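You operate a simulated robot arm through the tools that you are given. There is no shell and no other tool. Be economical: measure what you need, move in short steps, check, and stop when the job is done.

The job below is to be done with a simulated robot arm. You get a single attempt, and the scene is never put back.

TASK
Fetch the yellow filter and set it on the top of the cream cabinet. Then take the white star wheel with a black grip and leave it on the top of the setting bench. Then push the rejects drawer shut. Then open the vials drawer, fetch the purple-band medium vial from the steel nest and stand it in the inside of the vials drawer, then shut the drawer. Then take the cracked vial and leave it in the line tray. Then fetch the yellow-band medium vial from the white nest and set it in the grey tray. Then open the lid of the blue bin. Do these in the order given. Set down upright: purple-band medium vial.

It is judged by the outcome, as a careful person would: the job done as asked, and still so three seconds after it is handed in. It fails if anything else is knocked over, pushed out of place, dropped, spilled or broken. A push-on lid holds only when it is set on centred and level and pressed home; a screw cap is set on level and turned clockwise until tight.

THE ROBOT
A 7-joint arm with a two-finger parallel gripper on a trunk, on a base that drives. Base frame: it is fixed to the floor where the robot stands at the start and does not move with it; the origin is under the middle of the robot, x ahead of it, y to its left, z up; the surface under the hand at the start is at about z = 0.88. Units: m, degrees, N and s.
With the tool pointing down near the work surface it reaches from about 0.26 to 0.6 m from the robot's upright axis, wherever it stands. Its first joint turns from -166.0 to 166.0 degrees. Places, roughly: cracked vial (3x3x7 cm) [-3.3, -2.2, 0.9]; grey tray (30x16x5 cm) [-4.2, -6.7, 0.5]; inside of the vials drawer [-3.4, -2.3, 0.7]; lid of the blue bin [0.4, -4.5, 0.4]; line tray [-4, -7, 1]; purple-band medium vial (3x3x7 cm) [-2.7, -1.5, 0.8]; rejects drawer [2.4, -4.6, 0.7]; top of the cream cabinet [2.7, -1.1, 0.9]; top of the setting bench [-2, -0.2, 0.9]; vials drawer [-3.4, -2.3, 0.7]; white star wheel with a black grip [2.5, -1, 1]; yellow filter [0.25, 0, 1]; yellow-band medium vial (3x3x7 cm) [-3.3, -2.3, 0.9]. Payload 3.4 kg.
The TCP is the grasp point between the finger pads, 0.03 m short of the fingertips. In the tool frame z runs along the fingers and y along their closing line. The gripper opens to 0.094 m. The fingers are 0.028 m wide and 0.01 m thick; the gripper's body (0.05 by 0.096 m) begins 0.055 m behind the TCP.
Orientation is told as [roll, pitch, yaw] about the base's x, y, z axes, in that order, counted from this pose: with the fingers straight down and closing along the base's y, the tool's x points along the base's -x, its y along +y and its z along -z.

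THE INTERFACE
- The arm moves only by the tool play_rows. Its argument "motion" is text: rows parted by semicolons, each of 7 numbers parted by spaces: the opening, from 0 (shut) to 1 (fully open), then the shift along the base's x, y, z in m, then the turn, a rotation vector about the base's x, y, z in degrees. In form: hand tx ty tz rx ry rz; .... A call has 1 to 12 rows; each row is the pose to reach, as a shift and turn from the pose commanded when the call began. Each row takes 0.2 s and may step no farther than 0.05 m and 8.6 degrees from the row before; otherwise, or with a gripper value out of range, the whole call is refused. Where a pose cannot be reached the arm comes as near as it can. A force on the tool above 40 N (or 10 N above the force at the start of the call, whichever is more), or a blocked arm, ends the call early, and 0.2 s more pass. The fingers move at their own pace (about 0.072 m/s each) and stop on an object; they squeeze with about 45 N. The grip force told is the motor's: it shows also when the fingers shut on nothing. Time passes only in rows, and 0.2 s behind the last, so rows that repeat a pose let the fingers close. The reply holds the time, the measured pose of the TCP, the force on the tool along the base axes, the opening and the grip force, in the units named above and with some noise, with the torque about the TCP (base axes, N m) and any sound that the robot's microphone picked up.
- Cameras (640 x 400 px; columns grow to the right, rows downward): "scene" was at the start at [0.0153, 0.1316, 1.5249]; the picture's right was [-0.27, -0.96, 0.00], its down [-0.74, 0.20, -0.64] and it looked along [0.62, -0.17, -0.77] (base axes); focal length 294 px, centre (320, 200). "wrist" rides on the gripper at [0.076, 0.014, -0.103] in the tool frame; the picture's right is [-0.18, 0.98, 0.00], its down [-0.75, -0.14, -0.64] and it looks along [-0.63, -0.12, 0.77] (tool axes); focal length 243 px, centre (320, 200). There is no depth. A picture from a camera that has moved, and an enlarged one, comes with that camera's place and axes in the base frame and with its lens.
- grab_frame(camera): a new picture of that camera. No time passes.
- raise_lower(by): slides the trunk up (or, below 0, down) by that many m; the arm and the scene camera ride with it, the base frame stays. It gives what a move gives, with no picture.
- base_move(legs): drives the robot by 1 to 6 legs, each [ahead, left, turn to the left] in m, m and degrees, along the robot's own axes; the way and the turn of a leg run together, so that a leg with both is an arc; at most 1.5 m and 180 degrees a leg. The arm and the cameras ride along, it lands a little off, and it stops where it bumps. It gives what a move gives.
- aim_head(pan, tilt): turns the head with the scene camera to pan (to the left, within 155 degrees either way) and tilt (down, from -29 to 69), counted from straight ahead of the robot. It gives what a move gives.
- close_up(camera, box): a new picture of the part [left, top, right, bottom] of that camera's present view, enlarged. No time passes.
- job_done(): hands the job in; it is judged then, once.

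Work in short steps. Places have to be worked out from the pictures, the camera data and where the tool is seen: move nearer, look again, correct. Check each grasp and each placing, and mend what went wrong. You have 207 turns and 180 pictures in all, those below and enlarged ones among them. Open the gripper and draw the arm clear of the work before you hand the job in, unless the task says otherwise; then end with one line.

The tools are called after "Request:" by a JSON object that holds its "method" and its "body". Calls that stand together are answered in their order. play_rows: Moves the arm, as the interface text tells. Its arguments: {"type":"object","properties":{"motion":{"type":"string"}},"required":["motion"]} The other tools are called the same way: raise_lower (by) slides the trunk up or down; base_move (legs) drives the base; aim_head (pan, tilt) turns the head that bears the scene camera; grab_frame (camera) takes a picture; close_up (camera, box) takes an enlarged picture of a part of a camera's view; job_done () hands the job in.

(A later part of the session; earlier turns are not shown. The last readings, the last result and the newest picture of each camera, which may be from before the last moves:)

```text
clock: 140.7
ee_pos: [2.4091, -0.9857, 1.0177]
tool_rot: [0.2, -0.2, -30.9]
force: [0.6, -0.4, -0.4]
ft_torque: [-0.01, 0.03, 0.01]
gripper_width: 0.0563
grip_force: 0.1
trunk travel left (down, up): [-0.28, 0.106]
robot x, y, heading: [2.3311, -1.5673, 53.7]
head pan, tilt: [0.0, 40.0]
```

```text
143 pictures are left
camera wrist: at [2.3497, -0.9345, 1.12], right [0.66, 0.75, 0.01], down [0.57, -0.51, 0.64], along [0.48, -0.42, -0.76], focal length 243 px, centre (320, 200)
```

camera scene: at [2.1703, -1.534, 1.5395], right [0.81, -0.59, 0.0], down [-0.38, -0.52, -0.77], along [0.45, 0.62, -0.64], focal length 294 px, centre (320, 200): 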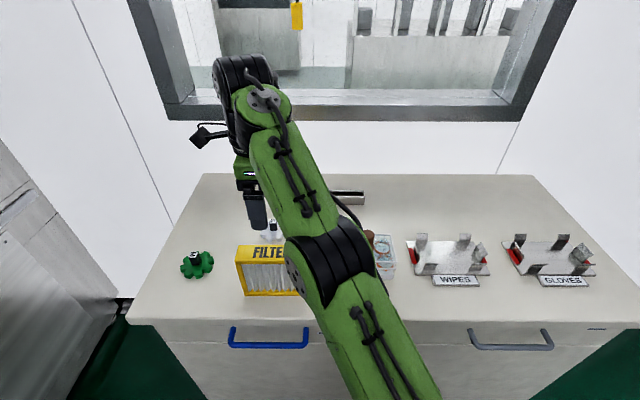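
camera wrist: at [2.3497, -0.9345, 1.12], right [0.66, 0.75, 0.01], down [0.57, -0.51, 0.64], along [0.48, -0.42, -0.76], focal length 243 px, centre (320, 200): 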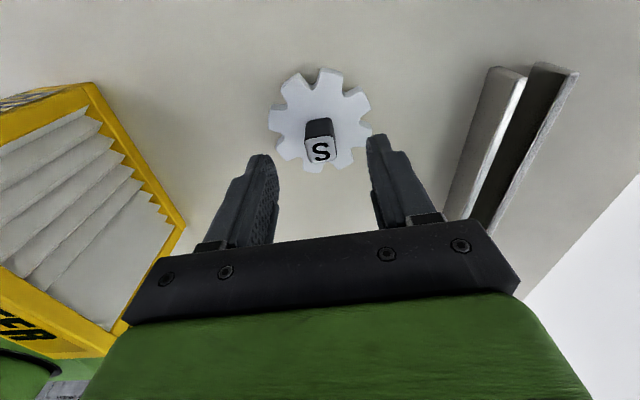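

Aligned exactly. Descend 3 cm and close.

Request:
{"method": "play_rows", "body": {"motion": "0.6 -0.001 0 -0.015 0 0 0; 0.6 -0.001 0 -0.03 0 0 0; 0.6 -0.001 0 -0.03 0 0 0; 0 -0.001 0 -0.03 0 0 0; 0 -0.001 0 -0.03 0 0 0; 0 -0.001 0 -0.03 0 0 0; 0 -0.001 0 -0.03 0 0 0"}}

Request:
{"method": "grab_frame", "body": {"camera": "wrist"}}

```text
clock: 142.3
ee_pos: [2.4066, -0.9861, 0.9885]
tool_rot: [0.2, -0.2, -30.9]
force: [0.0, -0.6, -0.1]
ft_torque: [-0.02, 0.01, -0.01]
gripper_width: 0.0187
grip_force: 45.4
trunk travel left (down, up): [-0.28, 0.106]
robot x, y, heading: [2.3364, -1.5677, 53.9]
head pan, tilt: [0.0, 40.0]
```

```text
142 pictures are left
camera wrist: at [2.3486, -0.9351, 1.0904], right [0.66, 0.75, 0.0], down [0.57, -0.51, 0.64], along [0.48, -0.42, -0.76], focal length 243 px, centre (320, 200)
```

wrist: 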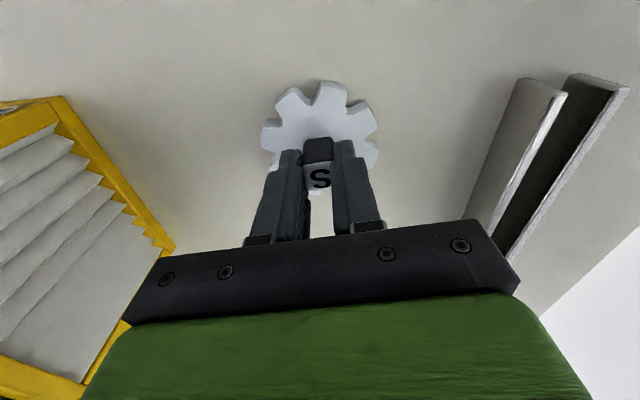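

Gripped. I lift and draw it back high over the filter toward the robot.

Request:
{"method": "play_rows", "body": {"motion": "0 0 0 0.03 0 0 0; 0 0 0 0.07 0 0 0; 0 -0.003 -0.01 0.11 0 0 0; 0 -0.01 -0.02 0.15 0 0 0; 0 -0.02 -0.03 0.19 0 0 0; 0 -0.03 -0.045 0.22 0 0 0; 0 -0.03 -0.09 0.22 0 0 0; 0 -0.03 -0.13 0.22 0 0 0; 0 -0.03 -0.17 0.22 0 0 0; 0 -0.03 -0.21 0.22 0 0 0; 0 -0.03 -0.25 0.22 0 0 0; 0 -0.03 -0.25 0.22 0 0 0"}}

Request:
{"method": "grab_frame", "body": {"camera": "scene"}}

Request:
{"method": "grab_frame", "body": {"camera": "wrist"}}

```text
clock: 144.9
ee_pos: [2.3771, -1.2371, 1.206]
tool_rot: [0.2, -0.2, -30.9]
force: [1.0, 1.1, -0.4]
ft_torque: [0.02, 0.0, 0.01]
gripper_width: 0.0186
grip_force: 45.2
trunk travel left (down, up): [-0.28, 0.106]
robot x, y, heading: [2.3318, -1.5664, 53.8]
head pan, tilt: [0.0, 40.0]
```

```text
141 pictures are left
camera scene: at [2.228, -1.4551, 1.6188], right [0.81, -0.59, 0.0], down [-0.38, -0.52, -0.77], along [0.45, 0.62, -0.64], focal length 294 px, centre (320, 200)
```

scene: 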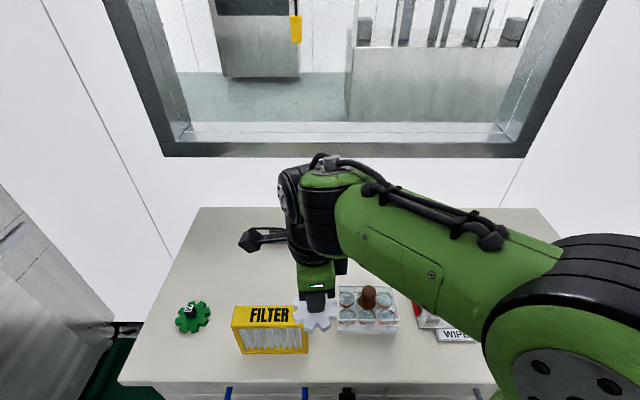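

```text
140 pictures are left
camera wrist: at [2.3183, -1.1861, 1.3093], right [0.66, 0.75, 0.0], down [0.57, -0.51, 0.64], along [0.48, -0.43, -0.76], focal length 243 px, centre (320, 200)
```

wrist: 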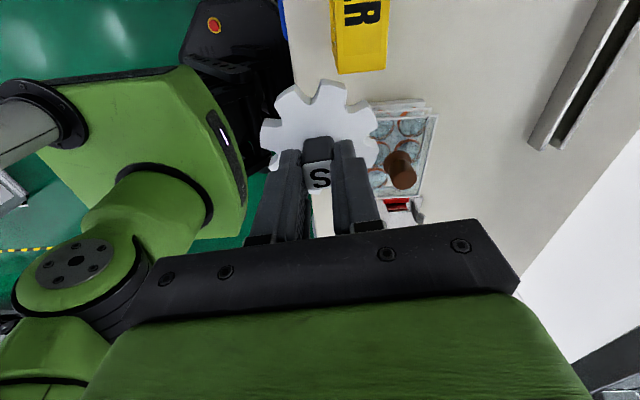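

The wheel is held. Now back out and return down the aisle.

Request:
{"method": "base_move", "body": {"legs": [[-0.8, 0, 0], [0, -1.08, 0], [0, 0, -179.5]]}}

```text
clock: 161.9
ee_pos: [2.6965, -3.1886, 1.2076]
tool_rot: [0.2, -0.2, 147.7]
force: [0.2, 0.0, -0.8]
ft_torque: [0.02, 0.01, 0.0]
gripper_width: 0.0186
grip_force: 45.0
trunk travel left (down, up): [-0.28, 0.106]
robot x, y, heading: [2.7496, -2.8616, -127.7]
head pan, tilt: [0.0, 40.0]
```

Request:
{"method": "base_move", "body": {"legs": [[0, 0, 2.2], [1.5, 0, 0], [1.5, 0, 0], [1.5, 0, 0], [0.5, 0, 0]]}}

```text
clock: 182.3
ee_pos: [0.2652, -6.7305, 1.2066]
tool_rot: [0.0, -0.2, 151.7]
force: [-0.2, -0.1, 0.1]
ft_torque: [0.03, -0.08, -0.01]
gripper_width: 0.0185
grip_force: 45.1
trunk travel left (down, up): [-0.28, 0.106]
robot x, y, heading: [0.2955, -6.3957, -123.7]
head pan, tilt: [0.0, 40.0]
stopped in leg 4: the robot was blocked; the commanded pose is now the measured one
```

Something blocked the base around here; I look at what it is.

Request:
{"method": "aim_head", "body": {"pan": 30, "tilt": 60}}

Request:
{"method": "grab_frame", "body": {"camera": "scene"}}

Request:
{"method": "aim_head", "body": {"pan": 90, "tilt": 45}}

Request:
{"method": "grab_frame", "body": {"camera": "scene"}}

```text
clock: 183.3
ee_pos: [0.2667, -6.7274, 1.2076]
tool_rot: [0.1, -0.1, 151.8]
force: [0.6, -0.7, -0.4]
ft_torque: [-0.04, 0.01, -0.02]
gripper_width: 0.0189
grip_force: 45.4
trunk travel left (down, up): [-0.28, 0.106]
robot x, y, heading: [0.2954, -6.3968, -123.3]
head pan, tilt: [30.0, 60.0]
```

```text
139 pictures are left
camera scene: at [0.4519, -6.4979, 1.5922], right [-1.0, 0.06, 0.0], down [0.06, 0.86, -0.5], along [-0.03, -0.5, -0.87], focal length 294 px, centre (320, 200)
```

scene: 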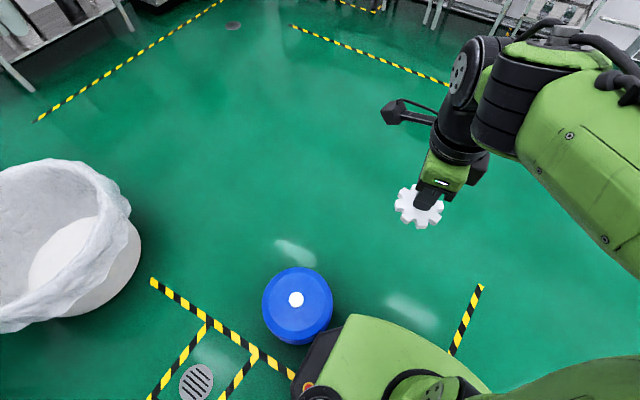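

```text
clock: 184.6
ee_pos: [0.2676, -6.7269, 1.209]
tool_rot: [0.2, -0.2, 151.8]
force: [0.2, -0.2, -0.8]
ft_torque: [0.0, -0.02, -0.05]
gripper_width: 0.0187
grip_force: 44.8
trunk travel left (down, up): [-0.28, 0.106]
robot x, y, heading: [0.2957, -6.3972, -123.6]
head pan, tilt: [90.0, 45.0]
```

```text
138 pictures are left
camera scene: at [0.5241, -6.4761, 1.6116], right [-0.55, -0.83, 0.0], down [-0.59, 0.39, -0.71], along [0.59, -0.39, -0.71], focal length 294 px, centre (320, 200)
```

scene: 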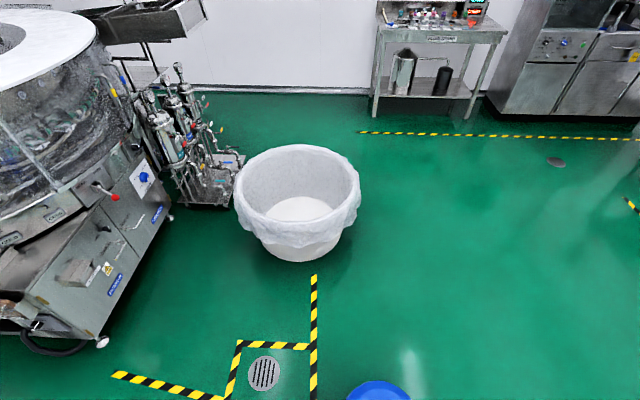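

The base's corner just touched the blue canister, which appears unmoved (same position, upright). I back off, sidestep right, and continue around it.

Request:
{"method": "base_move", "body": {"legs": [[-0.2, 0, 0], [0, -0.5, 0], [0, 0, -2.2], [0.9, 0, 0], [0, 0, -90]]}}

Request:
{"method": "aim_head", "body": {"pan": 155, "tilt": 40}}

Request:
{"method": "grab_frame", "body": {"camera": "scene"}}

```text
clock: 197.3
ee_pos: [-0.8629, -6.6447, 1.2071]
tool_rot: [0.3, -0.2, 59.1]
force: [0.0, 0.0, -0.8]
ft_torque: [0.02, 0.02, -0.02]
gripper_width: 0.0189
grip_force: 44.7
trunk travel left (down, up): [-0.28, 0.106]
robot x, y, heading: [-0.5328, -6.6866, 143.8]
head pan, tilt: [90.0, 45.0]
```

```text
clock: 198.7
ee_pos: [-0.8613, -6.6449, 1.2076]
tool_rot: [0.2, -0.2, 59.0]
force: [-0.1, 0.2, -0.3]
ft_torque: [-0.02, 0.0, -0.05]
gripper_width: 0.0189
grip_force: 45.0
trunk travel left (down, up): [-0.28, 0.106]
robot x, y, heading: [-0.5305, -6.689, 143.4]
head pan, tilt: [154.7, 40.0]
```

```text
137 pictures are left
camera scene: at [-0.5336, -6.9205, 1.6189], right [-0.88, -0.47, 0.0], down [-0.3, 0.57, -0.77], along [0.36, -0.67, -0.64], focal length 294 px, centre (320, 200)
```

scene: 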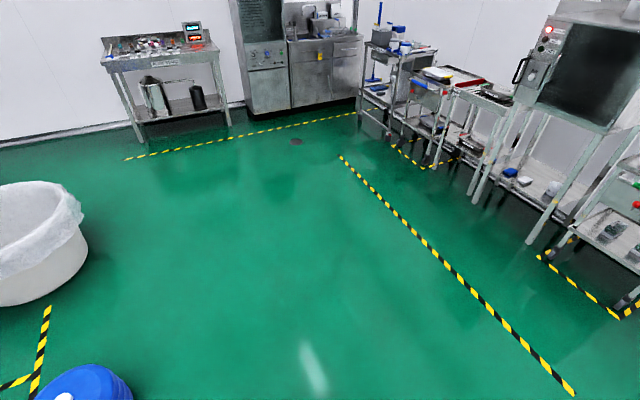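

Canister is fine. I proceed along to the main aisle and up toward the setting bench.

Request:
{"method": "base_move", "body": {"legs": [[0, 0, 1], [1.4, 0, 0], [1.4, 0, 0], [1.3, 0, 0], [0, 0, -90]]}}

```text
clock: 222.7
ee_pos: [-3.8982, -4.007, 1.2084]
tool_rot: [0.3, -0.2, -29.6]
force: [0.5, 0.6, -0.9]
ft_torque: [-0.01, 0.0, 0.01]
gripper_width: 0.0188
grip_force: 45.0
trunk travel left (down, up): [-0.28, 0.106]
robot x, y, heading: [-3.939, -4.3351, 55.2]
head pan, tilt: [154.7, 40.0]
```

Request:
{"method": "base_move", "body": {"legs": [[0, 0, -0.9], [1.5, 0, 0], [1.5, 0, 0], [1.4, 0, 0], [0, 0, 90]]}}

Request:
{"method": "aim_head", "body": {"pan": 0, "tilt": 40}}

Request:
{"method": "grab_frame", "body": {"camera": "scene"}}

```text
clock: 248.0
ee_pos: [-1.5469, -0.7863, 1.2086]
tool_rot: [0.2, -0.1, 56.6]
force: [-1.2, -0.5, -1.4]
ft_torque: [-0.03, 0.01, -0.02]
gripper_width: 0.0187
grip_force: 45.6
trunk travel left (down, up): [-0.28, 0.106]
robot x, y, heading: [-1.2208, -0.8413, 141.3]
head pan, tilt: [154.7, 40.0]
```

```text
clock: 250.4
ee_pos: [-1.547, -0.7862, 1.208]
tool_rot: [0.3, -0.1, 56.7]
force: [0.3, -0.3, -0.4]
ft_torque: [-0.02, 0.03, 0.02]
gripper_width: 0.0189
grip_force: 44.5
trunk travel left (down, up): [-0.28, 0.106]
robot x, y, heading: [-1.2182, -0.8398, 141.3]
head pan, tilt: [0.0, 40.0]
```

```text
136 pictures are left
camera scene: at [-1.3339, -0.9464, 1.6189], right [0.63, 0.78, 0.0], down [0.5, -0.4, -0.77], along [-0.6, 0.48, -0.64], focal length 294 px, centre (320, 200)
```

scene: 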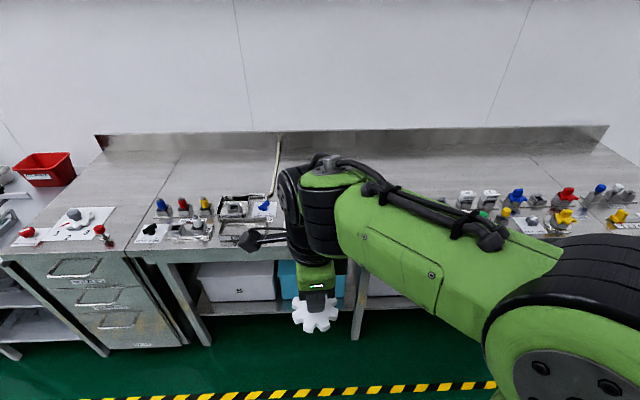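

The bench top's rear is free, items line the front. I drive closer and view the bench from above.

Request:
{"method": "base_move", "body": {"legs": [[0, 0, 3], [0.25, 0, 0]]}}

Request:
{"method": "aim_head", "body": {"pan": -10, "tilt": 50}}

Request:
{"method": "grab_frame", "body": {"camera": "scene"}}

Request:
{"method": "grab_frame", "body": {"camera": "wrist"}}

```text
clock: 252.7
ee_pos: [-1.7572, -0.6511, 1.2085]
tool_rot: [0.2, -0.2, 59.2]
force: [0.7, 0.0, -0.8]
ft_torque: [0.01, -0.02, 0.01]
gripper_width: 0.0185
grip_force: 45.0
trunk travel left (down, up): [-0.28, 0.106]
robot x, y, heading: [-1.4238, -0.6944, 143.6]
head pan, tilt: [0.0, 40.0]
```

```text
clock: 253.4
ee_pos: [-1.7555, -0.6514, 1.2082]
tool_rot: [0.3, -0.2, 59.2]
force: [-0.1, -0.5, -0.8]
ft_torque: [0.0, -0.02, 0.01]
gripper_width: 0.0189
grip_force: 45.4
trunk travel left (down, up): [-0.28, 0.106]
robot x, y, heading: [-1.4249, -0.6914, 144.0]
head pan, tilt: [-10.0, 50.0]
```

```text
135 pictures are left
camera scene: at [-1.5196, -0.7964, 1.6048], right [0.72, 0.69, 0.0], down [0.53, -0.55, -0.64], along [-0.45, 0.46, -0.77], focal length 294 px, centre (320, 200)
```

scene: 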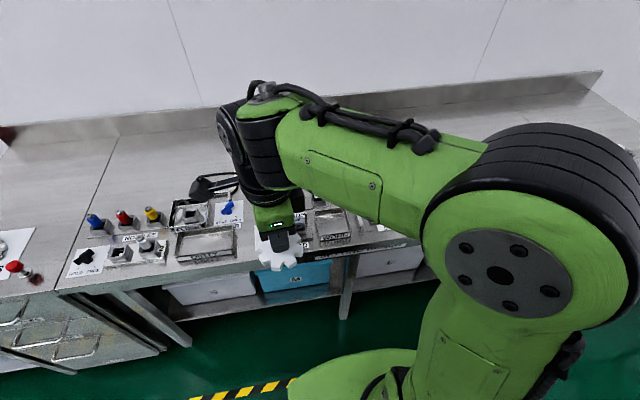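

```text
134 pictures are left
camera wrist: at [-1.8065, -0.7111, 1.3101], right [-0.75, 0.66, 0.01], down [0.51, 0.57, 0.64], along [0.42, 0.49, -0.76], focal length 243 px, centre (320, 200)
```

wrist: 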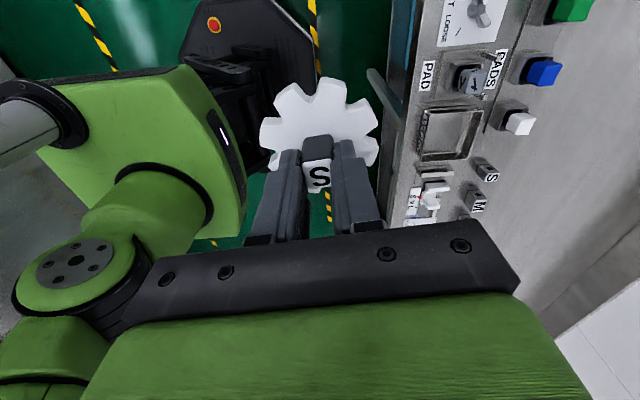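

Space behind the item rows is free (A<-1.42 in room terms). I move 0.12 m closer and raise the trunk for reach.

Request:
{"method": "base_move", "body": {"legs": [[0.12, 0, 0]]}}

Request:
{"method": "raise_lower", "body": {"by": 0.08}}

```text
clock: 254.6
ee_pos: [-1.8513, -0.5809, 1.208]
tool_rot: [0.2, -0.3, 59.4]
force: [-0.9, -0.1, -0.9]
ft_torque: [-0.02, 0.01, -0.04]
gripper_width: 0.0186
grip_force: 45.1
trunk travel left (down, up): [-0.28, 0.106]
robot x, y, heading: [-1.5219, -0.6197, 143.9]
head pan, tilt: [-10.0, 50.0]
```

```text
clock: 255.8
ee_pos: [-1.8522, -0.5829, 1.2892]
tool_rot: [0.3, -0.2, 59.3]
force: [-0.1, -0.2, -1.6]
ft_torque: [0.0, -0.03, -0.01]
gripper_width: 0.0189
grip_force: 44.3
trunk travel left (down, up): [-0.36, 0.026]
robot x, y, heading: [-1.5217, -0.6196, 144.0]
head pan, tilt: [-10.0, 50.0]
```

Request:
{"method": "play_rows", "body": {"motion": "0 -0.018 0.034 -0.02 0 0 0; 0 -0.036 0.068 -0.04 0 0 0; 0 -0.054 0.102 -0.06 0 0 0; 0 -0.072 0.136 -0.08 0 0 0; 0 -0.09 0.17 -0.10 0 0 0; 0 -0.108 0.204 -0.12 0 0 0; 0 -0.126 0.238 -0.14 0 0 0; 0 -0.144 0.272 -0.16 0 0 0; 0 -0.163 0.307 -0.175 0 0 0; 0 -0.163 0.307 -0.175 0 0 0"}}

Request:
{"method": "grab_frame", "body": {"camera": "wrist"}}

Request:
{"method": "grab_frame", "body": {"camera": "scene"}}

```text
clock: 258.0
ee_pos: [-2.0113, -0.2805, 1.1144]
tool_rot: [0.2, -0.3, 59.2]
force: [0.2, -0.2, -1.2]
ft_torque: [0.02, 0.0, -0.02]
gripper_width: 0.0185
grip_force: 45.0
out of reach, approached as far as the arm can: row 9, 10
trunk travel left (down, up): [-0.36, 0.026]
robot x, y, heading: [-1.5221, -0.6255, 143.9]
head pan, tilt: [-10.0, 50.0]
```

```text
133 pictures are left
camera wrist: at [-2.0629, -0.3401, 1.2167], right [-0.75, 0.66, 0.01], down [0.51, 0.57, 0.65], along [0.42, 0.49, -0.76], focal length 243 px, centre (320, 200)
```

wrist: 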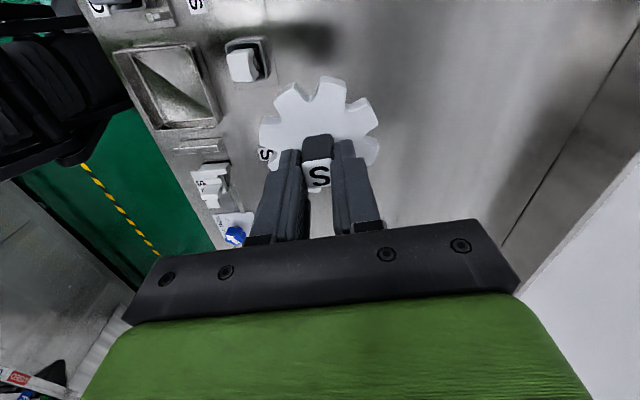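

```text
132 pictures are left
camera scene: at [-1.6152, -0.7275, 1.6856], right [0.72, 0.69, 0.0], down [0.53, -0.55, -0.64], along [-0.45, 0.46, -0.77], focal length 294 px, centre (320, 200)
```

scene: 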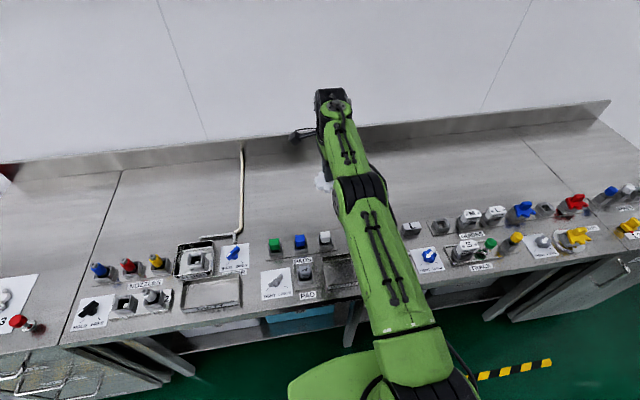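

Wheel's landing spot is clear by ~2 cm of the nearest cap. I descend toward the surface with slight further outward shift.

Request:
{"method": "play_rows", "body": {"motion": "0 -0.003 0.003 -0.03 0 0 0; 0 -0.008 0.008 -0.06 0 0 0; 0 -0.013 0.012 -0.09 0 0 0; 0 -0.013 0.012 -0.11 0 0 0; 0 -0.013 0.012 -0.12 0 0 0; 0 -0.013 0.012 -0.125 0 0 0; 0 -0.013 0.012 -0.13 0 0 0;0 -0.013 0.012 -0.135 0 0 0;0 -0.013 0.012 -0.14 0 0 0"}}

Request:
{"method": "grab_frame", "body": {"camera": "wrist"}}

```text
clock: 260.0
ee_pos: [-2.0122, -0.2764, 0.9783]
tool_rot: [0.2, -0.2, 59.3]
force: [-0.8, 0.3, -0.9]
ft_torque: [0.0, -0.02, 0.0]
gripper_width: 0.0186
grip_force: 45.3
out of reach, approached as far as the arm can: row 2, 3, 4, 5, 6, 7, 8, 9
trunk travel left (down, up): [-0.36, 0.026]
robot x, y, heading: [-1.522, -0.6225, 143.5]
head pan, tilt: [-10.0, 50.0]
```

```text
131 pictures are left
camera wrist: at [-2.0627, -0.3356, 1.0804], right [-0.75, 0.66, 0.0], down [0.51, 0.57, 0.64], along [0.42, 0.49, -0.76], focal length 243 px, centre (320, 200)
```

wrist: 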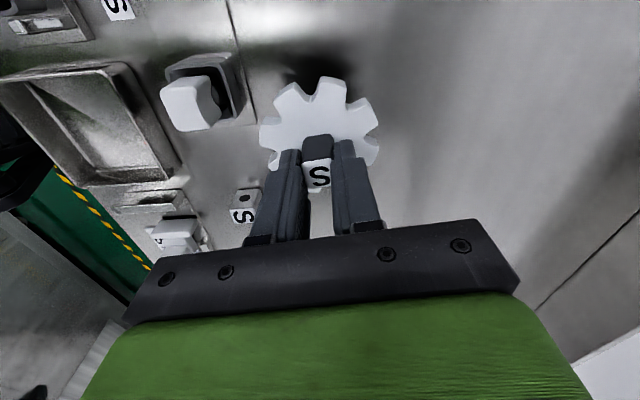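

Still above; continue slowly down to contact.

Request:
{"method": "play_rows", "body": {"motion": "0 0 0 -0.008 0 0 0; 0 0 0 -0.014 0 0 0; 0 0 0 -0.02 0 0 0; 0 0 0 -0.025 0 0 0; 0 0 0 -0.03 0 0 0; 0 0 0 -0.034 0 0 0; 0 0 0 -0.038 0 0 0; 0 0 0 -0.042 0 0 0; 0 0 0 -0.046 0 0 0; 0 0 0 -0.05 0 0 0; 0 0 0 -0.054 0 0 0"}}

```text
clock: 262.4
ee_pos: [-2.0052, -0.2813, 0.9258]
tool_rot: [0.4, -0.2, 59.3]
force: [0.1, 0.0, 0.1]
ft_torque: [0.01, 0.01, 0.0]
gripper_width: 0.019
grip_force: 44.9
out of reach, approached as far as the arm can: row 6, 7, 8, 9, 10, 11
trunk travel left (down, up): [-0.36, 0.026]
robot x, y, heading: [-1.5242, -0.6254, 144.2]
head pan, tilt: [-10.0, 50.0]
```

Request:
{"method": "grab_frame", "body": {"camera": "wrist"}}

Request:
{"method": "close_up", "body": {"camera": "scene", "box": [240, 100, 440, 300]}}

```text
130 pictures are left
camera wrist: at [-2.0572, -0.3404, 1.0282], right [-0.75, 0.66, 0.01], down [0.51, 0.57, 0.64], along [0.42, 0.49, -0.76], focal length 243 px, centre (320, 200)
```

wrist: 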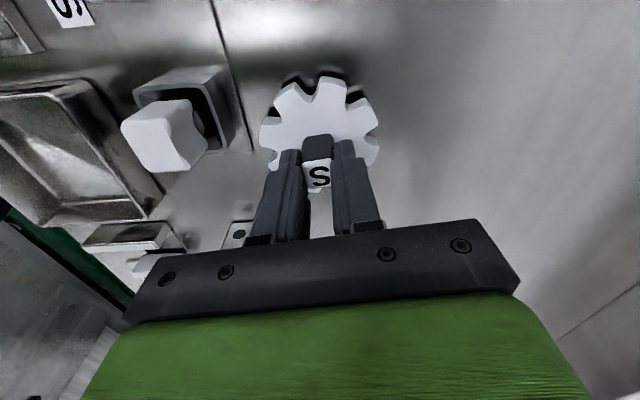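

```text
2.00 times, centred on (340, 200) of scene
camera zoom: at [-1.6155, -0.726, 1.6857], right [0.72, 0.69, 0.0], down [0.53, -0.55, -0.64], along [-0.45, 0.46, -0.77], focal length 588 px, centre (280, 200)
```

zoom: 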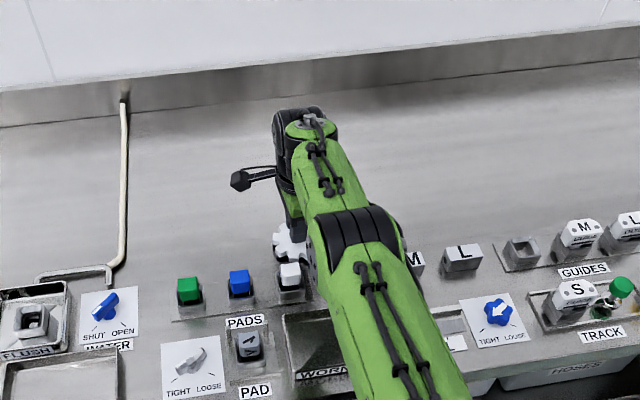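

Just a few mm above the bench, but at the arm's reach limit. I lift 3 cm, lower the trunk 6 cm, and descend again.

Request:
{"method": "play_rows", "body": {"motion": "0 0 0 0.03 0 0 0; 0 -0.004 0.003 0.06 0 0 0; 0 -0.004 0.003 0.09 0 0 0; 0 -0.004 0.003 0.09 0 0 0"}}

Request:
{"method": "raise_lower", "body": {"by": -0.06}}

Request:
{"method": "play_rows", "body": {"motion": "0 -0.002 0.002 -0.015 0 0 0; 0 -0.002 0.002 -0.025 0 0 0; 0 -0.002 0.002 -0.03 0 0 0; 0 -0.002 0.002 -0.033 0 0 0; 0 -0.002 0.002 -0.036 0 0 0; 0 -0.002 0.002 -0.039 0 0 0; 0 -0.002 0.002 -0.042 0 0 0; 0 -0.002 0.002 -0.042 0 0 0"}}

```text
clock: 263.4
ee_pos: [-2.0103, -0.2777, 1.0155]
tool_rot: [0.2, -0.2, 59.3]
force: [0.1, 0.3, -0.2]
ft_torque: [0.01, 0.01, -0.01]
gripper_width: 0.0187
grip_force: 44.8
trunk travel left (down, up): [-0.36, 0.026]
robot x, y, heading: [-1.5255, -0.6251, 143.9]
head pan, tilt: [-10.0, 50.0]
```

```text
clock: 264.4
ee_pos: [-2.0097, -0.2773, 0.9544]
tool_rot: [0.3, -0.3, 59.3]
force: [-0.2, 0.2, -0.2]
ft_torque: [-0.02, 0.0, 0.0]
gripper_width: 0.0188
grip_force: 44.9
trunk travel left (down, up): [-0.3, 0.086]
robot x, y, heading: [-1.5247, -0.624, 144.1]
head pan, tilt: [-10.0, 50.0]
```

```text
clock: 266.2
ee_pos: [-2.011, -0.2753, 0.9175]
tool_rot: [0.7, -0.3, 59.2]
force: [-3.8, 1.6, 28.0]
ft_torque: [0.33, -0.69, 0.09]
gripper_width: 0.0188
grip_force: 45.7
trunk travel left (down, up): [-0.3, 0.086]
robot x, y, heading: [-1.5218, -0.6225, 144.0]
head pan, tilt: [-10.0, 50.0]
```

Contact (28 N). I ease up 2 mm, open and lift.

Request:
{"method": "play_rows", "body": {"motion": "0 0 0 0.003 0 0 0; 0.5 0 0 0.003 0 0 0; 0.5 0 0 0.003 0 0 0; 0.5 0 0 0.03 0 0 0; 0.5 0 0 0.06 0 0 0; 0.5 0.01 -0.01 0.10 0 0 0; 0.5 0.03 -0.03 0.14 0 0 0; 0.5 0.06 -0.06 0.17 0 0 0; 0.5 0.09 -0.09 0.2 0 0 0; 0.5 0.12 -0.12 0.23 0 0 0; 0.5 0.15 -0.15 0.26 0 0 0"}}

Request:
{"method": "grab_frame", "body": {"camera": "scene"}}

Request:
{"method": "grab_frame", "body": {"camera": "wrist"}}

```text
refused: row 8 steps farther than a row can; nothing moved
```

```text
128 pictures are left
camera scene: at [-1.613, -0.7282, 1.6251], right [0.72, 0.69, 0.0], down [0.53, -0.55, -0.64], along [-0.45, 0.46, -0.76], focal length 294 px, centre (320, 200)
```

scene: 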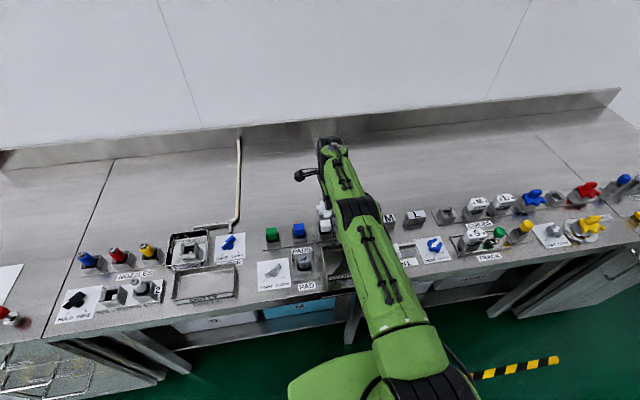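

```text
127 pictures are left
camera wrist: at [-2.062, -0.3361, 1.02], right [-0.75, 0.66, 0.01], down [0.51, 0.57, 0.64], along [0.42, 0.49, -0.76], focal length 243 px, centre (320, 200)
```

wrist: 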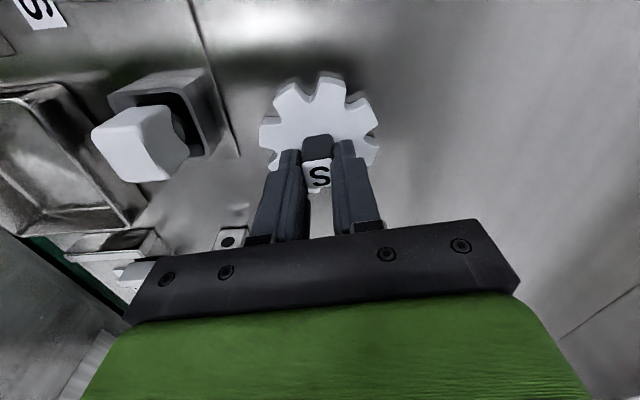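

Refused for step size; I resend with smaller steps.

Request:
{"method": "play_rows", "body": {"motion": "0 0 0 0.003 0 0 0; 0.5 0 0 0.003 0 0 0; 0.5 0 0 0.003 0 0 0; 0.5 0 0 0.003 0 0 0; 0.5 0 0 0.03 0 0 0; 0.5 0 0 0.06 0 0 0; 0.5 0 0 0.10 0 0 0; 0.5 0.02 -0.02 0.13 0 0 0; 0.5 0.04 -0.04 0.16 0 0 0; 0.5 0.06 -0.06 0.19 0 0 0; 0.5 0.08 -0.08 0.22 0 0 0; 0.5 0.10 -0.10 0.25 0 0 0"}}

Request:
{"method": "grab_frame", "body": {"camera": "wrist"}}

```text
clock: 268.8
ee_pos: [-1.9105, -0.3758, 1.163]
tool_rot: [0.3, -0.3, 59.3]
force: [0.1, -0.3, 1.0]
ft_torque: [0.01, 0.0, -0.01]
gripper_width: 0.0469
grip_force: 0.0
trunk travel left (down, up): [-0.3, 0.086]
robot x, y, heading: [-1.5238, -0.6219, 144.0]
head pan, tilt: [-10.0, 50.0]
```

```text
126 pictures are left
camera wrist: at [-1.9616, -0.4359, 1.2645], right [-0.75, 0.66, 0.01], down [0.51, 0.57, 0.65], along [0.42, 0.49, -0.76], focal length 243 px, centre (320, 200)
```

wrist: 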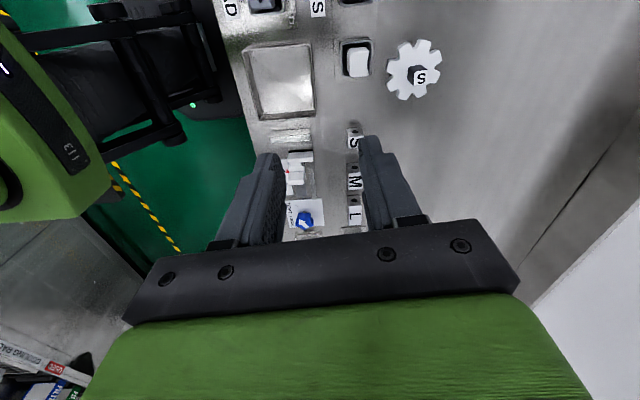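

The wheel is on the bench, clear of everything. Now I retract and drive to the rejects drawer at machine 2.

Request:
{"method": "play_rows", "body": {"motion": "0.5 0.035 -0.022 0.015 0 0 0; 0.5 0.07 -0.044 0.03 0 0 0; 0.2 0.10 -0.064 0.04 0 0 0; 0 0.10 -0.064 0.04 0 0 0"}}

Request:
{"method": "base_move", "body": {"legs": [[-0.33, 0, 0], [0, 0, 90], [1.5, 0, 0], [1.5, 0, 0], [1.35, 0, 0], [0, 0, 90]]}}

```text
clock: 269.8
ee_pos: [-1.8143, -0.438, 1.2032]
tool_rot: [0.1, -0.2, 59.3]
force: [0.4, 0.7, 0.0]
ft_torque: [-0.02, -0.02, 0.02]
gripper_width: 0.0
grip_force: 30.3
trunk travel left (down, up): [-0.3, 0.086]
robot x, y, heading: [-1.524, -0.6234, 144.1]
head pan, tilt: [-10.0, 50.0]
```

```text
clock: 299.9
ee_pos: [-3.4776, -4.539, 1.2026]
tool_rot: [0.3, -0.3, -120.5]
force: [0.1, -0.8, 0.1]
ft_torque: [-0.01, 0.0, 0.01]
gripper_width: 0.0
grip_force: 33.0
trunk travel left (down, up): [-0.3, 0.086]
robot x, y, heading: [-3.7664, -4.3577, -35.6]
head pan, tilt: [-10.0, 50.0]
```

Request:
{"method": "base_move", "body": {"legs": [[1.5, 0, 0], [1.5, 0, 0], [1.0, 0, 0], [0, 0, 90], [1.15, 0, 0]]}}

```text
clock: 328.4
ee_pos: [0.3705, -5.6127, 1.2027]
tool_rot: [0.2, -0.2, -33.3]
force: [0.4, 0.7, 1.3]
ft_torque: [-0.01, 0.0, -0.02]
gripper_width: 0.0
grip_force: 33.1
trunk travel left (down, up): [-0.3, 0.086]
robot x, y, heading: [0.1707, -5.8971, 51.5]
head pan, tilt: [-10.0, 50.0]
```

Request:
{"method": "base_move", "body": {"legs": [[0, -0.36, 2.8], [1.5, 0, 0], [0.75, 0, 0], [0, 0, -90]]}}

Request:
{"method": "aim_head", "body": {"pan": 0, "tilt": 45}}

Request:
{"method": "grab_frame", "body": {"camera": "scene"}}

Request:
{"method": "grab_frame", "body": {"camera": "wrist"}}

```text
clock: 345.3
ee_pos: [2.0856, -4.5006, 1.2024]
tool_rot: [0.3, -0.2, -122.2]
force: [0.4, -0.1, -0.3]
ft_torque: [-0.02, 0.04, 0.01]
gripper_width: 0.0
grip_force: 32.8
trunk travel left (down, up): [-0.3, 0.086]
robot x, y, heading: [1.8002, -4.3101, -37.6]
head pan, tilt: [-10.0, 50.0]
```

```text
clock: 346.0
ee_pos: [2.0866, -4.5009, 1.2019]
tool_rot: [0.4, -0.2, -122.1]
force: [0.2, 0.6, -1.5]
ft_torque: [0.0, 0.02, -0.03]
gripper_width: 0.0002
grip_force: 33.1
trunk travel left (down, up): [-0.3, 0.086]
robot x, y, heading: [1.7992, -4.3082, -37.8]
head pan, tilt: [0.0, 45.0]
```

```text
125 pictures are left
camera scene: at [1.9095, -4.2014, 1.6318], right [-0.61, -0.79, 0.0], down [-0.56, 0.43, -0.71], along [0.56, -0.43, -0.71], focal length 294 px, centre (320, 200)
```

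scene: 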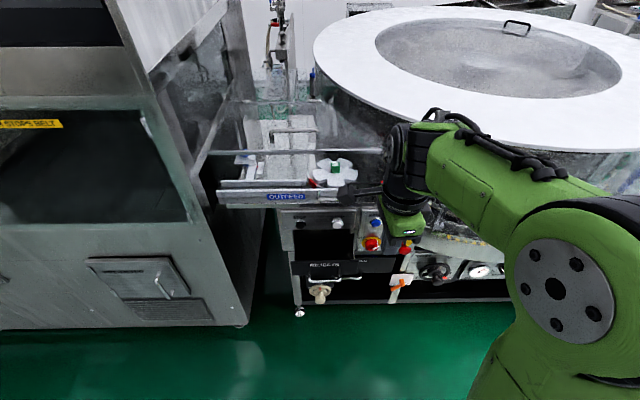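

```text
124 pictures are left
camera wrist: at [2.1387, -4.4442, 1.305], right [0.73, -0.68, 0.01], down [-0.52, -0.56, 0.64], along [-0.43, -0.48, -0.76], focal length 243 px, centre (320, 200)
```

wrist: 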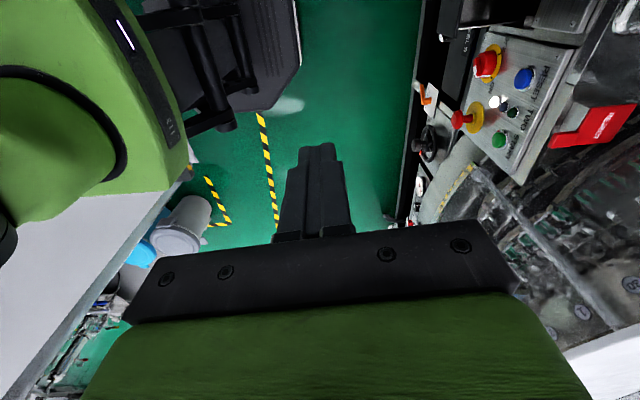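

Request:
{"method": "close_up", "body": {"camera": "scene", "box": [210, 170, 450, 330]}}

Request:
{"method": "close_up", "body": {"camera": "wrist", "box": [400, 0, 640, 220]}}

```text
2.50 times, centred on (330, 250) of scene
camera zoom: at [1.9095, -4.2014, 1.6318], right [-0.61, -0.79, 0.0], down [-0.56, 0.43, -0.71], along [0.56, -0.43, -0.71], focal length 735 px, centre (295, 75)
```

zoom: 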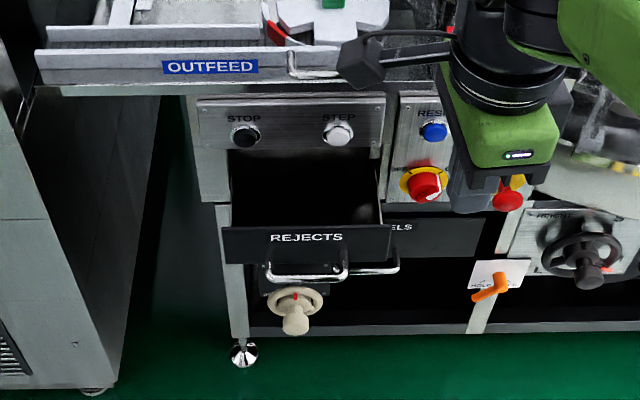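

```text
1.82 times, centred on (520, 110) of wrist
camera zoom: at [2.1387, -4.4442, 1.305], right [0.73, -0.68, 0.01], down [-0.52, -0.56, 0.64], along [-0.43, -0.48, -0.76], focal length 441 px, centre (-44, 364)
```

zoom: 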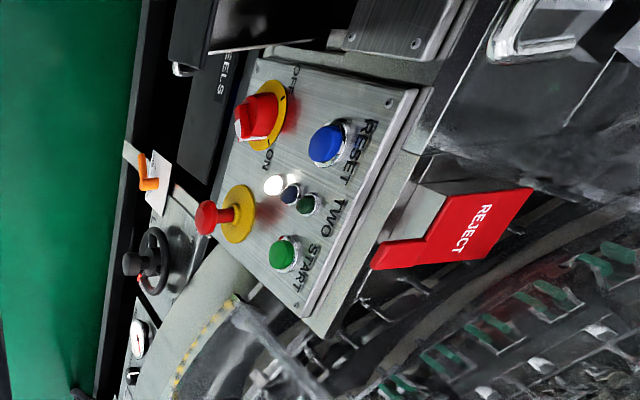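

The REJECTS drawer is open ~15 cm, front at A≈4.55. I align the base, lower the trunk and rotate the wrist so I can push with closed, forward-tilted fingers.

Request:
{"method": "base_move", "body": {"legs": [[0, 0.1, 2]]}}

Request:
{"method": "raise_lower", "body": {"by": -0.2}}

Request:
{"method": "play_rows", "body": {"motion": "0 0 0 0 0 0 7.9; 0 0 0 0 0 0 15.8; 0 0 0 0 0 0 23.7; 0 0 0 0 0 0 31.6; 0 0 0 0 0 0 39.5; 0 0 0 0 0 0 47.4; 0 0 0 0 0 0 55.3; 0 0 0 0 0 0 63.2; 0 0 0 0 0 0 71.1; 0 0 0 0 0 0 79; 0 0 0 0 0 0 84.5; 0 0 0 0 0 0 84.5"}}

Request:
{"method": "grab_frame", "body": {"camera": "wrist"}}

```text
clock: 347.1
ee_pos: [2.1519, -4.4104, 1.2023]
tool_rot: [0.3, -0.3, -120.1]
force: [0.2, -0.3, -0.6]
ft_torque: [-0.01, 0.05, -0.02]
gripper_width: 0.0
grip_force: 32.8
trunk travel left (down, up): [-0.3, 0.086]
robot x, y, heading: [1.8539, -4.2295, -35.6]
head pan, tilt: [0.0, 45.0]
```

```text
clock: 349.3
ee_pos: [2.1523, -4.4111, 1.0025]
tool_rot: [0.3, -0.2, -120.0]
force: [0.4, 0.3, 0.4]
ft_torque: [-0.01, -0.04, -0.02]
gripper_width: 0.0
grip_force: 33.0
trunk travel left (down, up): [-0.1, 0.286]
robot x, y, heading: [1.8549, -4.231, -35.6]
head pan, tilt: [0.0, 45.0]
```

```text
clock: 351.9
ee_pos: [2.1523, -4.4119, 1.0029]
tool_rot: [0.3, -0.2, -35.5]
force: [-0.4, 0.2, 0.3]
ft_torque: [0.0, 0.0, 0.0]
gripper_width: 0.0
grip_force: 32.9
trunk travel left (down, up): [-0.1, 0.286]
robot x, y, heading: [1.8562, -4.232, -35.5]
head pan, tilt: [0.0, 45.0]
```

```text
121 pictures are left
camera wrist: at [2.0974, -4.3566, 1.1052], right [0.72, 0.69, 0.01], down [0.53, -0.55, 0.64], along [0.45, -0.46, -0.76], focal length 243 px, centre (320, 200)
```

wrist: 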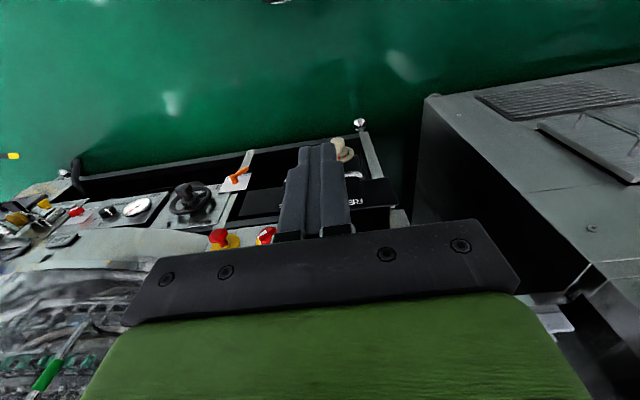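

Geometry: drawer front z≈0.72–0.757 at A≈4.55, handle bar protruding ~4 cm. I tilt the fingers 30° forward and descend in front of the handle.

Request:
{"method": "play_rows", "body": {"motion": "0 0 0 -0.046 -2.9 -4.06 0; 0 0 0 -0.092 -5.8 -8.1 0; 0 0 0 -0.138 -8.7 -12.2 0; 0 0 0 -0.184 -11.7 -16.2 0; 0 0 0 -0.23 -14.6 -20.3 0; 0 0 0 -0.275 -17.5 -24.4 0; 0 0 0 -0.275 -17.5 -24.4 0"}}

Request:
{"method": "grab_frame", "body": {"camera": "wrist"}}

Request:
{"method": "aim_head", "body": {"pan": 15, "tilt": 50}}

Request:
{"method": "grab_frame", "body": {"camera": "scene"}}

```text
clock: 353.5
ee_pos: [2.1603, -4.4127, 0.7323]
tool_rot: [0.1, -30.3, -35.5]
force: [0.1, -0.2, -0.3]
ft_torque: [-0.01, 0.02, 0.06]
gripper_width: 0.0
grip_force: 32.6
out of reach, approached as far as the arm can: row 6, 7
trunk travel left (down, up): [-0.1, 0.286]
robot x, y, heading: [1.8581, -4.2331, -35.4]
head pan, tilt: [0.0, 45.0]
```

```text
120 pictures are left
camera wrist: at [2.0721, -4.3348, 0.781], right [0.7, 0.71, 0.1], down [0.18, -0.31, 0.93], along [0.69, -0.64, -0.34], focal length 243 px, centre (320, 200)
```

wrist: 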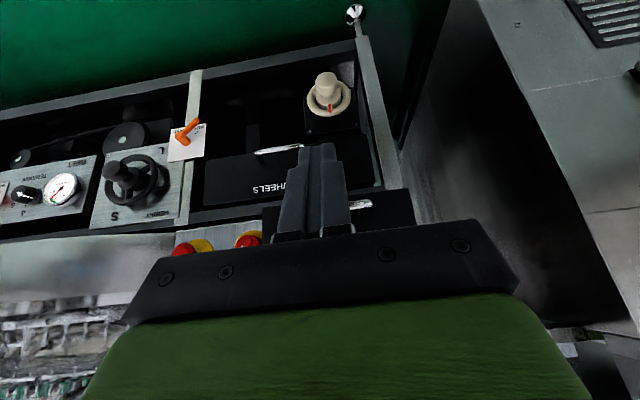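

```text
clock: 354.3
ee_pos: [2.1592, -4.414, 0.733]
tool_rot: [0.4, -30.3, -35.6]
force: [0.4, -0.1, 0.0]
ft_torque: [0.04, 0.02, 0.0]
gripper_width: 0.0
grip_force: 32.9
trunk travel left (down, up): [-0.1, 0.286]
robot x, y, heading: [1.8571, -4.2313, -35.6]
head pan, tilt: [15.0, 50.0]
```

```text
119 pictures are left
camera scene: at [1.97, -4.0985, 1.4253], right [-0.35, -0.94, 0.0], down [-0.72, 0.27, -0.64], along [0.6, -0.23, -0.77], focal length 294 px, centre (320, 200)
```

scene: 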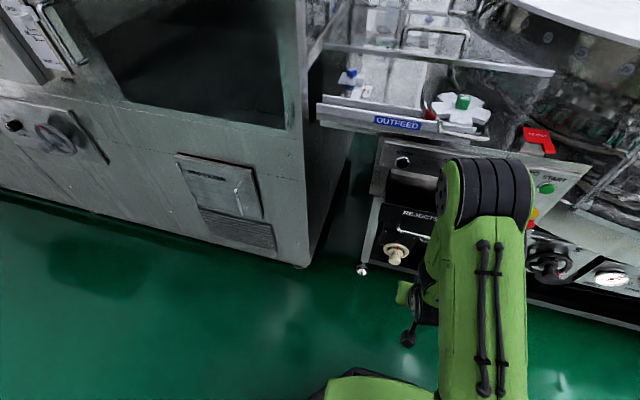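

Re-triangulating with the wrist view puts the drawer front at A≈4.62, z≈0.66, slightly to the left. I lower the trunk 7 cm, drive 0.12 m ahead and 2 cm left.

Request:
{"method": "raise_lower", "body": {"by": -0.07}}

Request:
{"method": "base_move", "body": {"legs": [[0.12, 0.02, 0]]}}

Request:
{"method": "grab_frame", "body": {"camera": "wrist"}}

Request:
{"method": "grab_frame", "body": {"camera": "scene"}}

```text
clock: 355.4
ee_pos: [2.1591, -4.4137, 0.6605]
tool_rot: [0.1, -30.4, -35.6]
force: [0.0, -0.4, 0.3]
ft_torque: [-0.01, -0.04, -0.01]
gripper_width: 0.0
grip_force: 33.0
trunk travel left (down, up): [-0.03, 0.356]
robot x, y, heading: [1.8605, -4.2299, -35.9]
head pan, tilt: [15.0, 50.0]
```

```text
clock: 356.6
ee_pos: [2.2694, -4.4676, 0.66]
tool_rot: [0.3, -30.2, -35.6]
force: [0.8, -0.1, -0.3]
ft_torque: [0.0, 0.02, 0.02]
gripper_width: 0.0
grip_force: 32.9
trunk travel left (down, up): [-0.03, 0.356]
robot x, y, heading: [1.9684, -4.2826, -35.6]
head pan, tilt: [15.0, 50.0]
```

```text
118 pictures are left
camera wrist: at [2.1827, -4.3892, 0.7106], right [0.7, 0.71, 0.1], down [0.18, -0.31, 0.93], along [0.69, -0.64, -0.35], focal length 243 px, centre (320, 200)
```

wrist: 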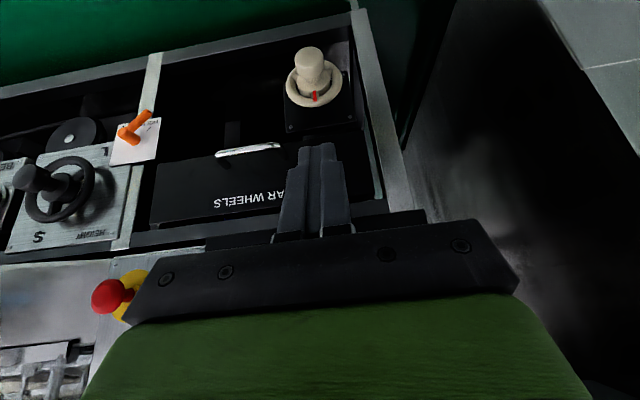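

```text
117 pictures are left
camera scene: at [2.0809, -4.1528, 1.3546], right [-0.35, -0.94, 0.0], down [-0.72, 0.27, -0.64], along [0.6, -0.23, -0.77], focal length 294 px, centre (320, 200)
```

scene: 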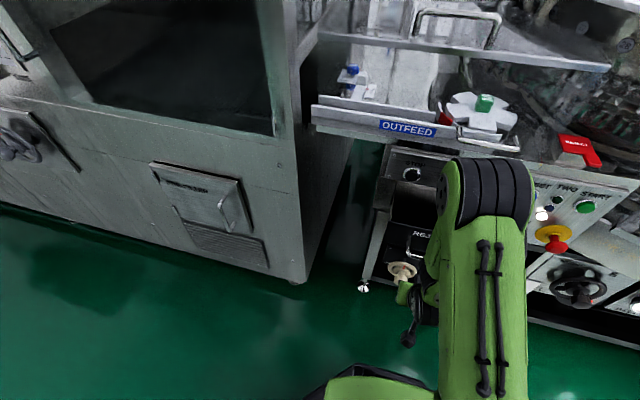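

Drawer front's bottom edge is at z≈0.642, A≈4.61. I raise 2 cm and push forward along e1.

Request:
{"method": "play_rows", "body": {"motion": "0 0 0 0.022 0 0 0; 0 0.0244 -0.0175 0.022 0 0 0; 0 0.0487 -0.035 0.022 0 0 0; 0 0.073 -0.0525 0.022 0 0 0; 0 0.0974 -0.07 0.022 0 0 0; 0 0.1137 -0.0817 0.022 0 0 0; 0 0.13 -0.0934 0.022 0 0 0; 0 0.146 -0.105 0.022 0 0 0"}}

Request:
{"method": "grab_frame", "body": {"camera": "scene"}}

Request:
{"method": "grab_frame", "body": {"camera": "wrist"}}

```text
clock: 358.4
ee_pos: [2.4163, -4.5734, 0.6835]
tool_rot: [0.3, -30.3, -35.6]
force: [-0.3, -0.2, -0.5]
ft_torque: [0.01, 0.0, -0.01]
gripper_width: 0.0002
grip_force: 33.2
trunk travel left (down, up): [-0.03, 0.356]
robot x, y, heading: [1.9674, -4.2888, -35.6]
head pan, tilt: [15.0, 50.0]
```

```text
116 pictures are left
camera scene: at [2.0804, -4.1526, 1.3547], right [-0.35, -0.94, 0.0], down [-0.72, 0.27, -0.64], along [0.6, -0.23, -0.77], focal length 294 px, centre (320, 200)
```

scene: 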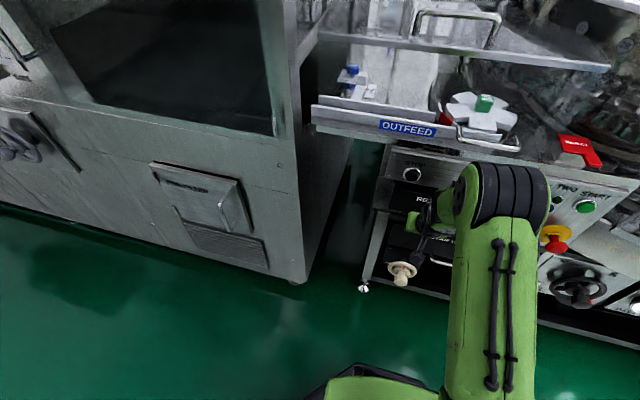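

```text
115 pictures are left
camera wrist: at [2.3294, -4.4954, 0.7329], right [0.7, 0.71, 0.1], down [0.18, -0.31, 0.93], along [0.69, -0.64, -0.34], focal length 243 px, centre (320, 200)
```

wrist: 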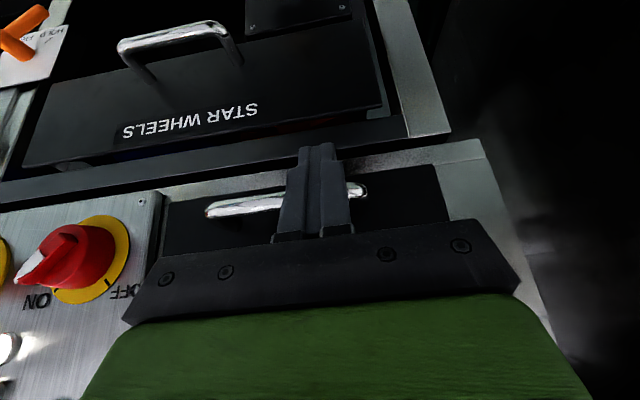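

Drawer is nearly closed. I keep pushing gently until it stops.

Request:
{"method": "play_rows", "body": {"motion": "0 0.0081 -0.0058 0 0 0 0; 0 0.0162 -0.0117 0 0 0 0; 0 0.0244 -0.0175 0 0 0 0; 0 0.0325 -0.0233 0 0 0 0; 0 0.0406 -0.0292 0 0 0 0; 0 0.0487 -0.035 0 0 0 0; 0 0.0568 -0.0408 0 0 0 0"}}

Request:
{"method": "grab_frame", "body": {"camera": "wrist"}}

Request:
{"method": "close_up", "body": {"camera": "scene", "box": [340, 130, 500, 300]}}

```text
clock: 359.1
ee_pos: [2.4265, -4.58, 0.6758]
tool_rot: [0.3, -28.5, -35.6]
force: [-1.5, 1.7, -3.3]
ft_torque: [0.06, 0.08, -0.05]
gripper_width: 0.0
grip_force: 33.5
trunk travel left (down, up): [-0.03, 0.356]
robot x, y, heading: [1.9619, -4.2832, -35.6]
head pan, tilt: [15.0, 50.0]
stopped in row 3: the force on the tool passed its limit at 49 N (the readings are from after the stop); the commanded pose is now the measured one
```

```text
114 pictures are left
camera wrist: at [2.3397, -4.5019, 0.7295], right [0.7, 0.71, 0.09], down [0.2, -0.32, 0.92], along [0.68, -0.63, -0.37], focal length 243 px, centre (320, 200)
```

wrist: 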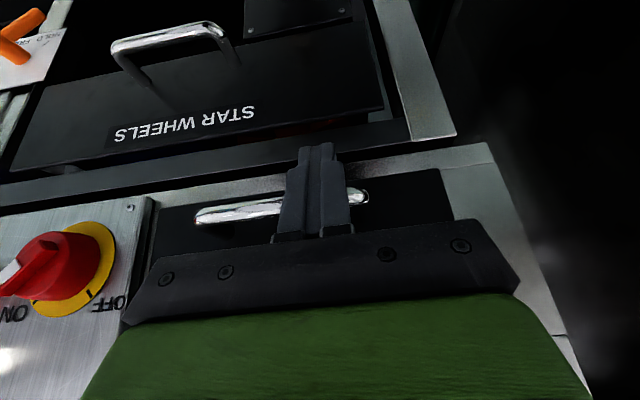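

```text
2.35 times, centred on (420, 215) of scene
camera zoom: at [2.0804, -4.1526, 1.3546], right [-0.35, -0.94, 0.0], down [-0.72, 0.27, -0.64], along [0.6, -0.23, -0.77], focal length 692 px, centre (85, 165)
```

zoom: 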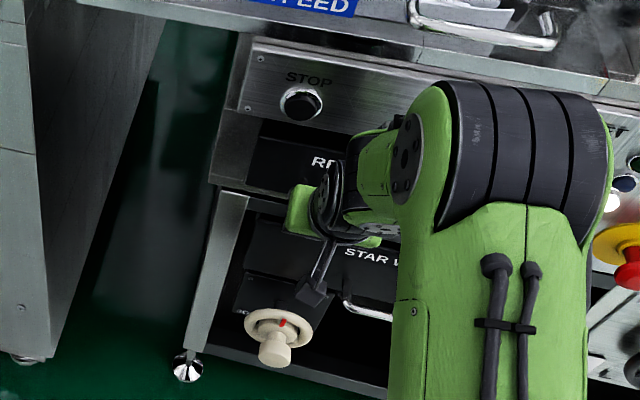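

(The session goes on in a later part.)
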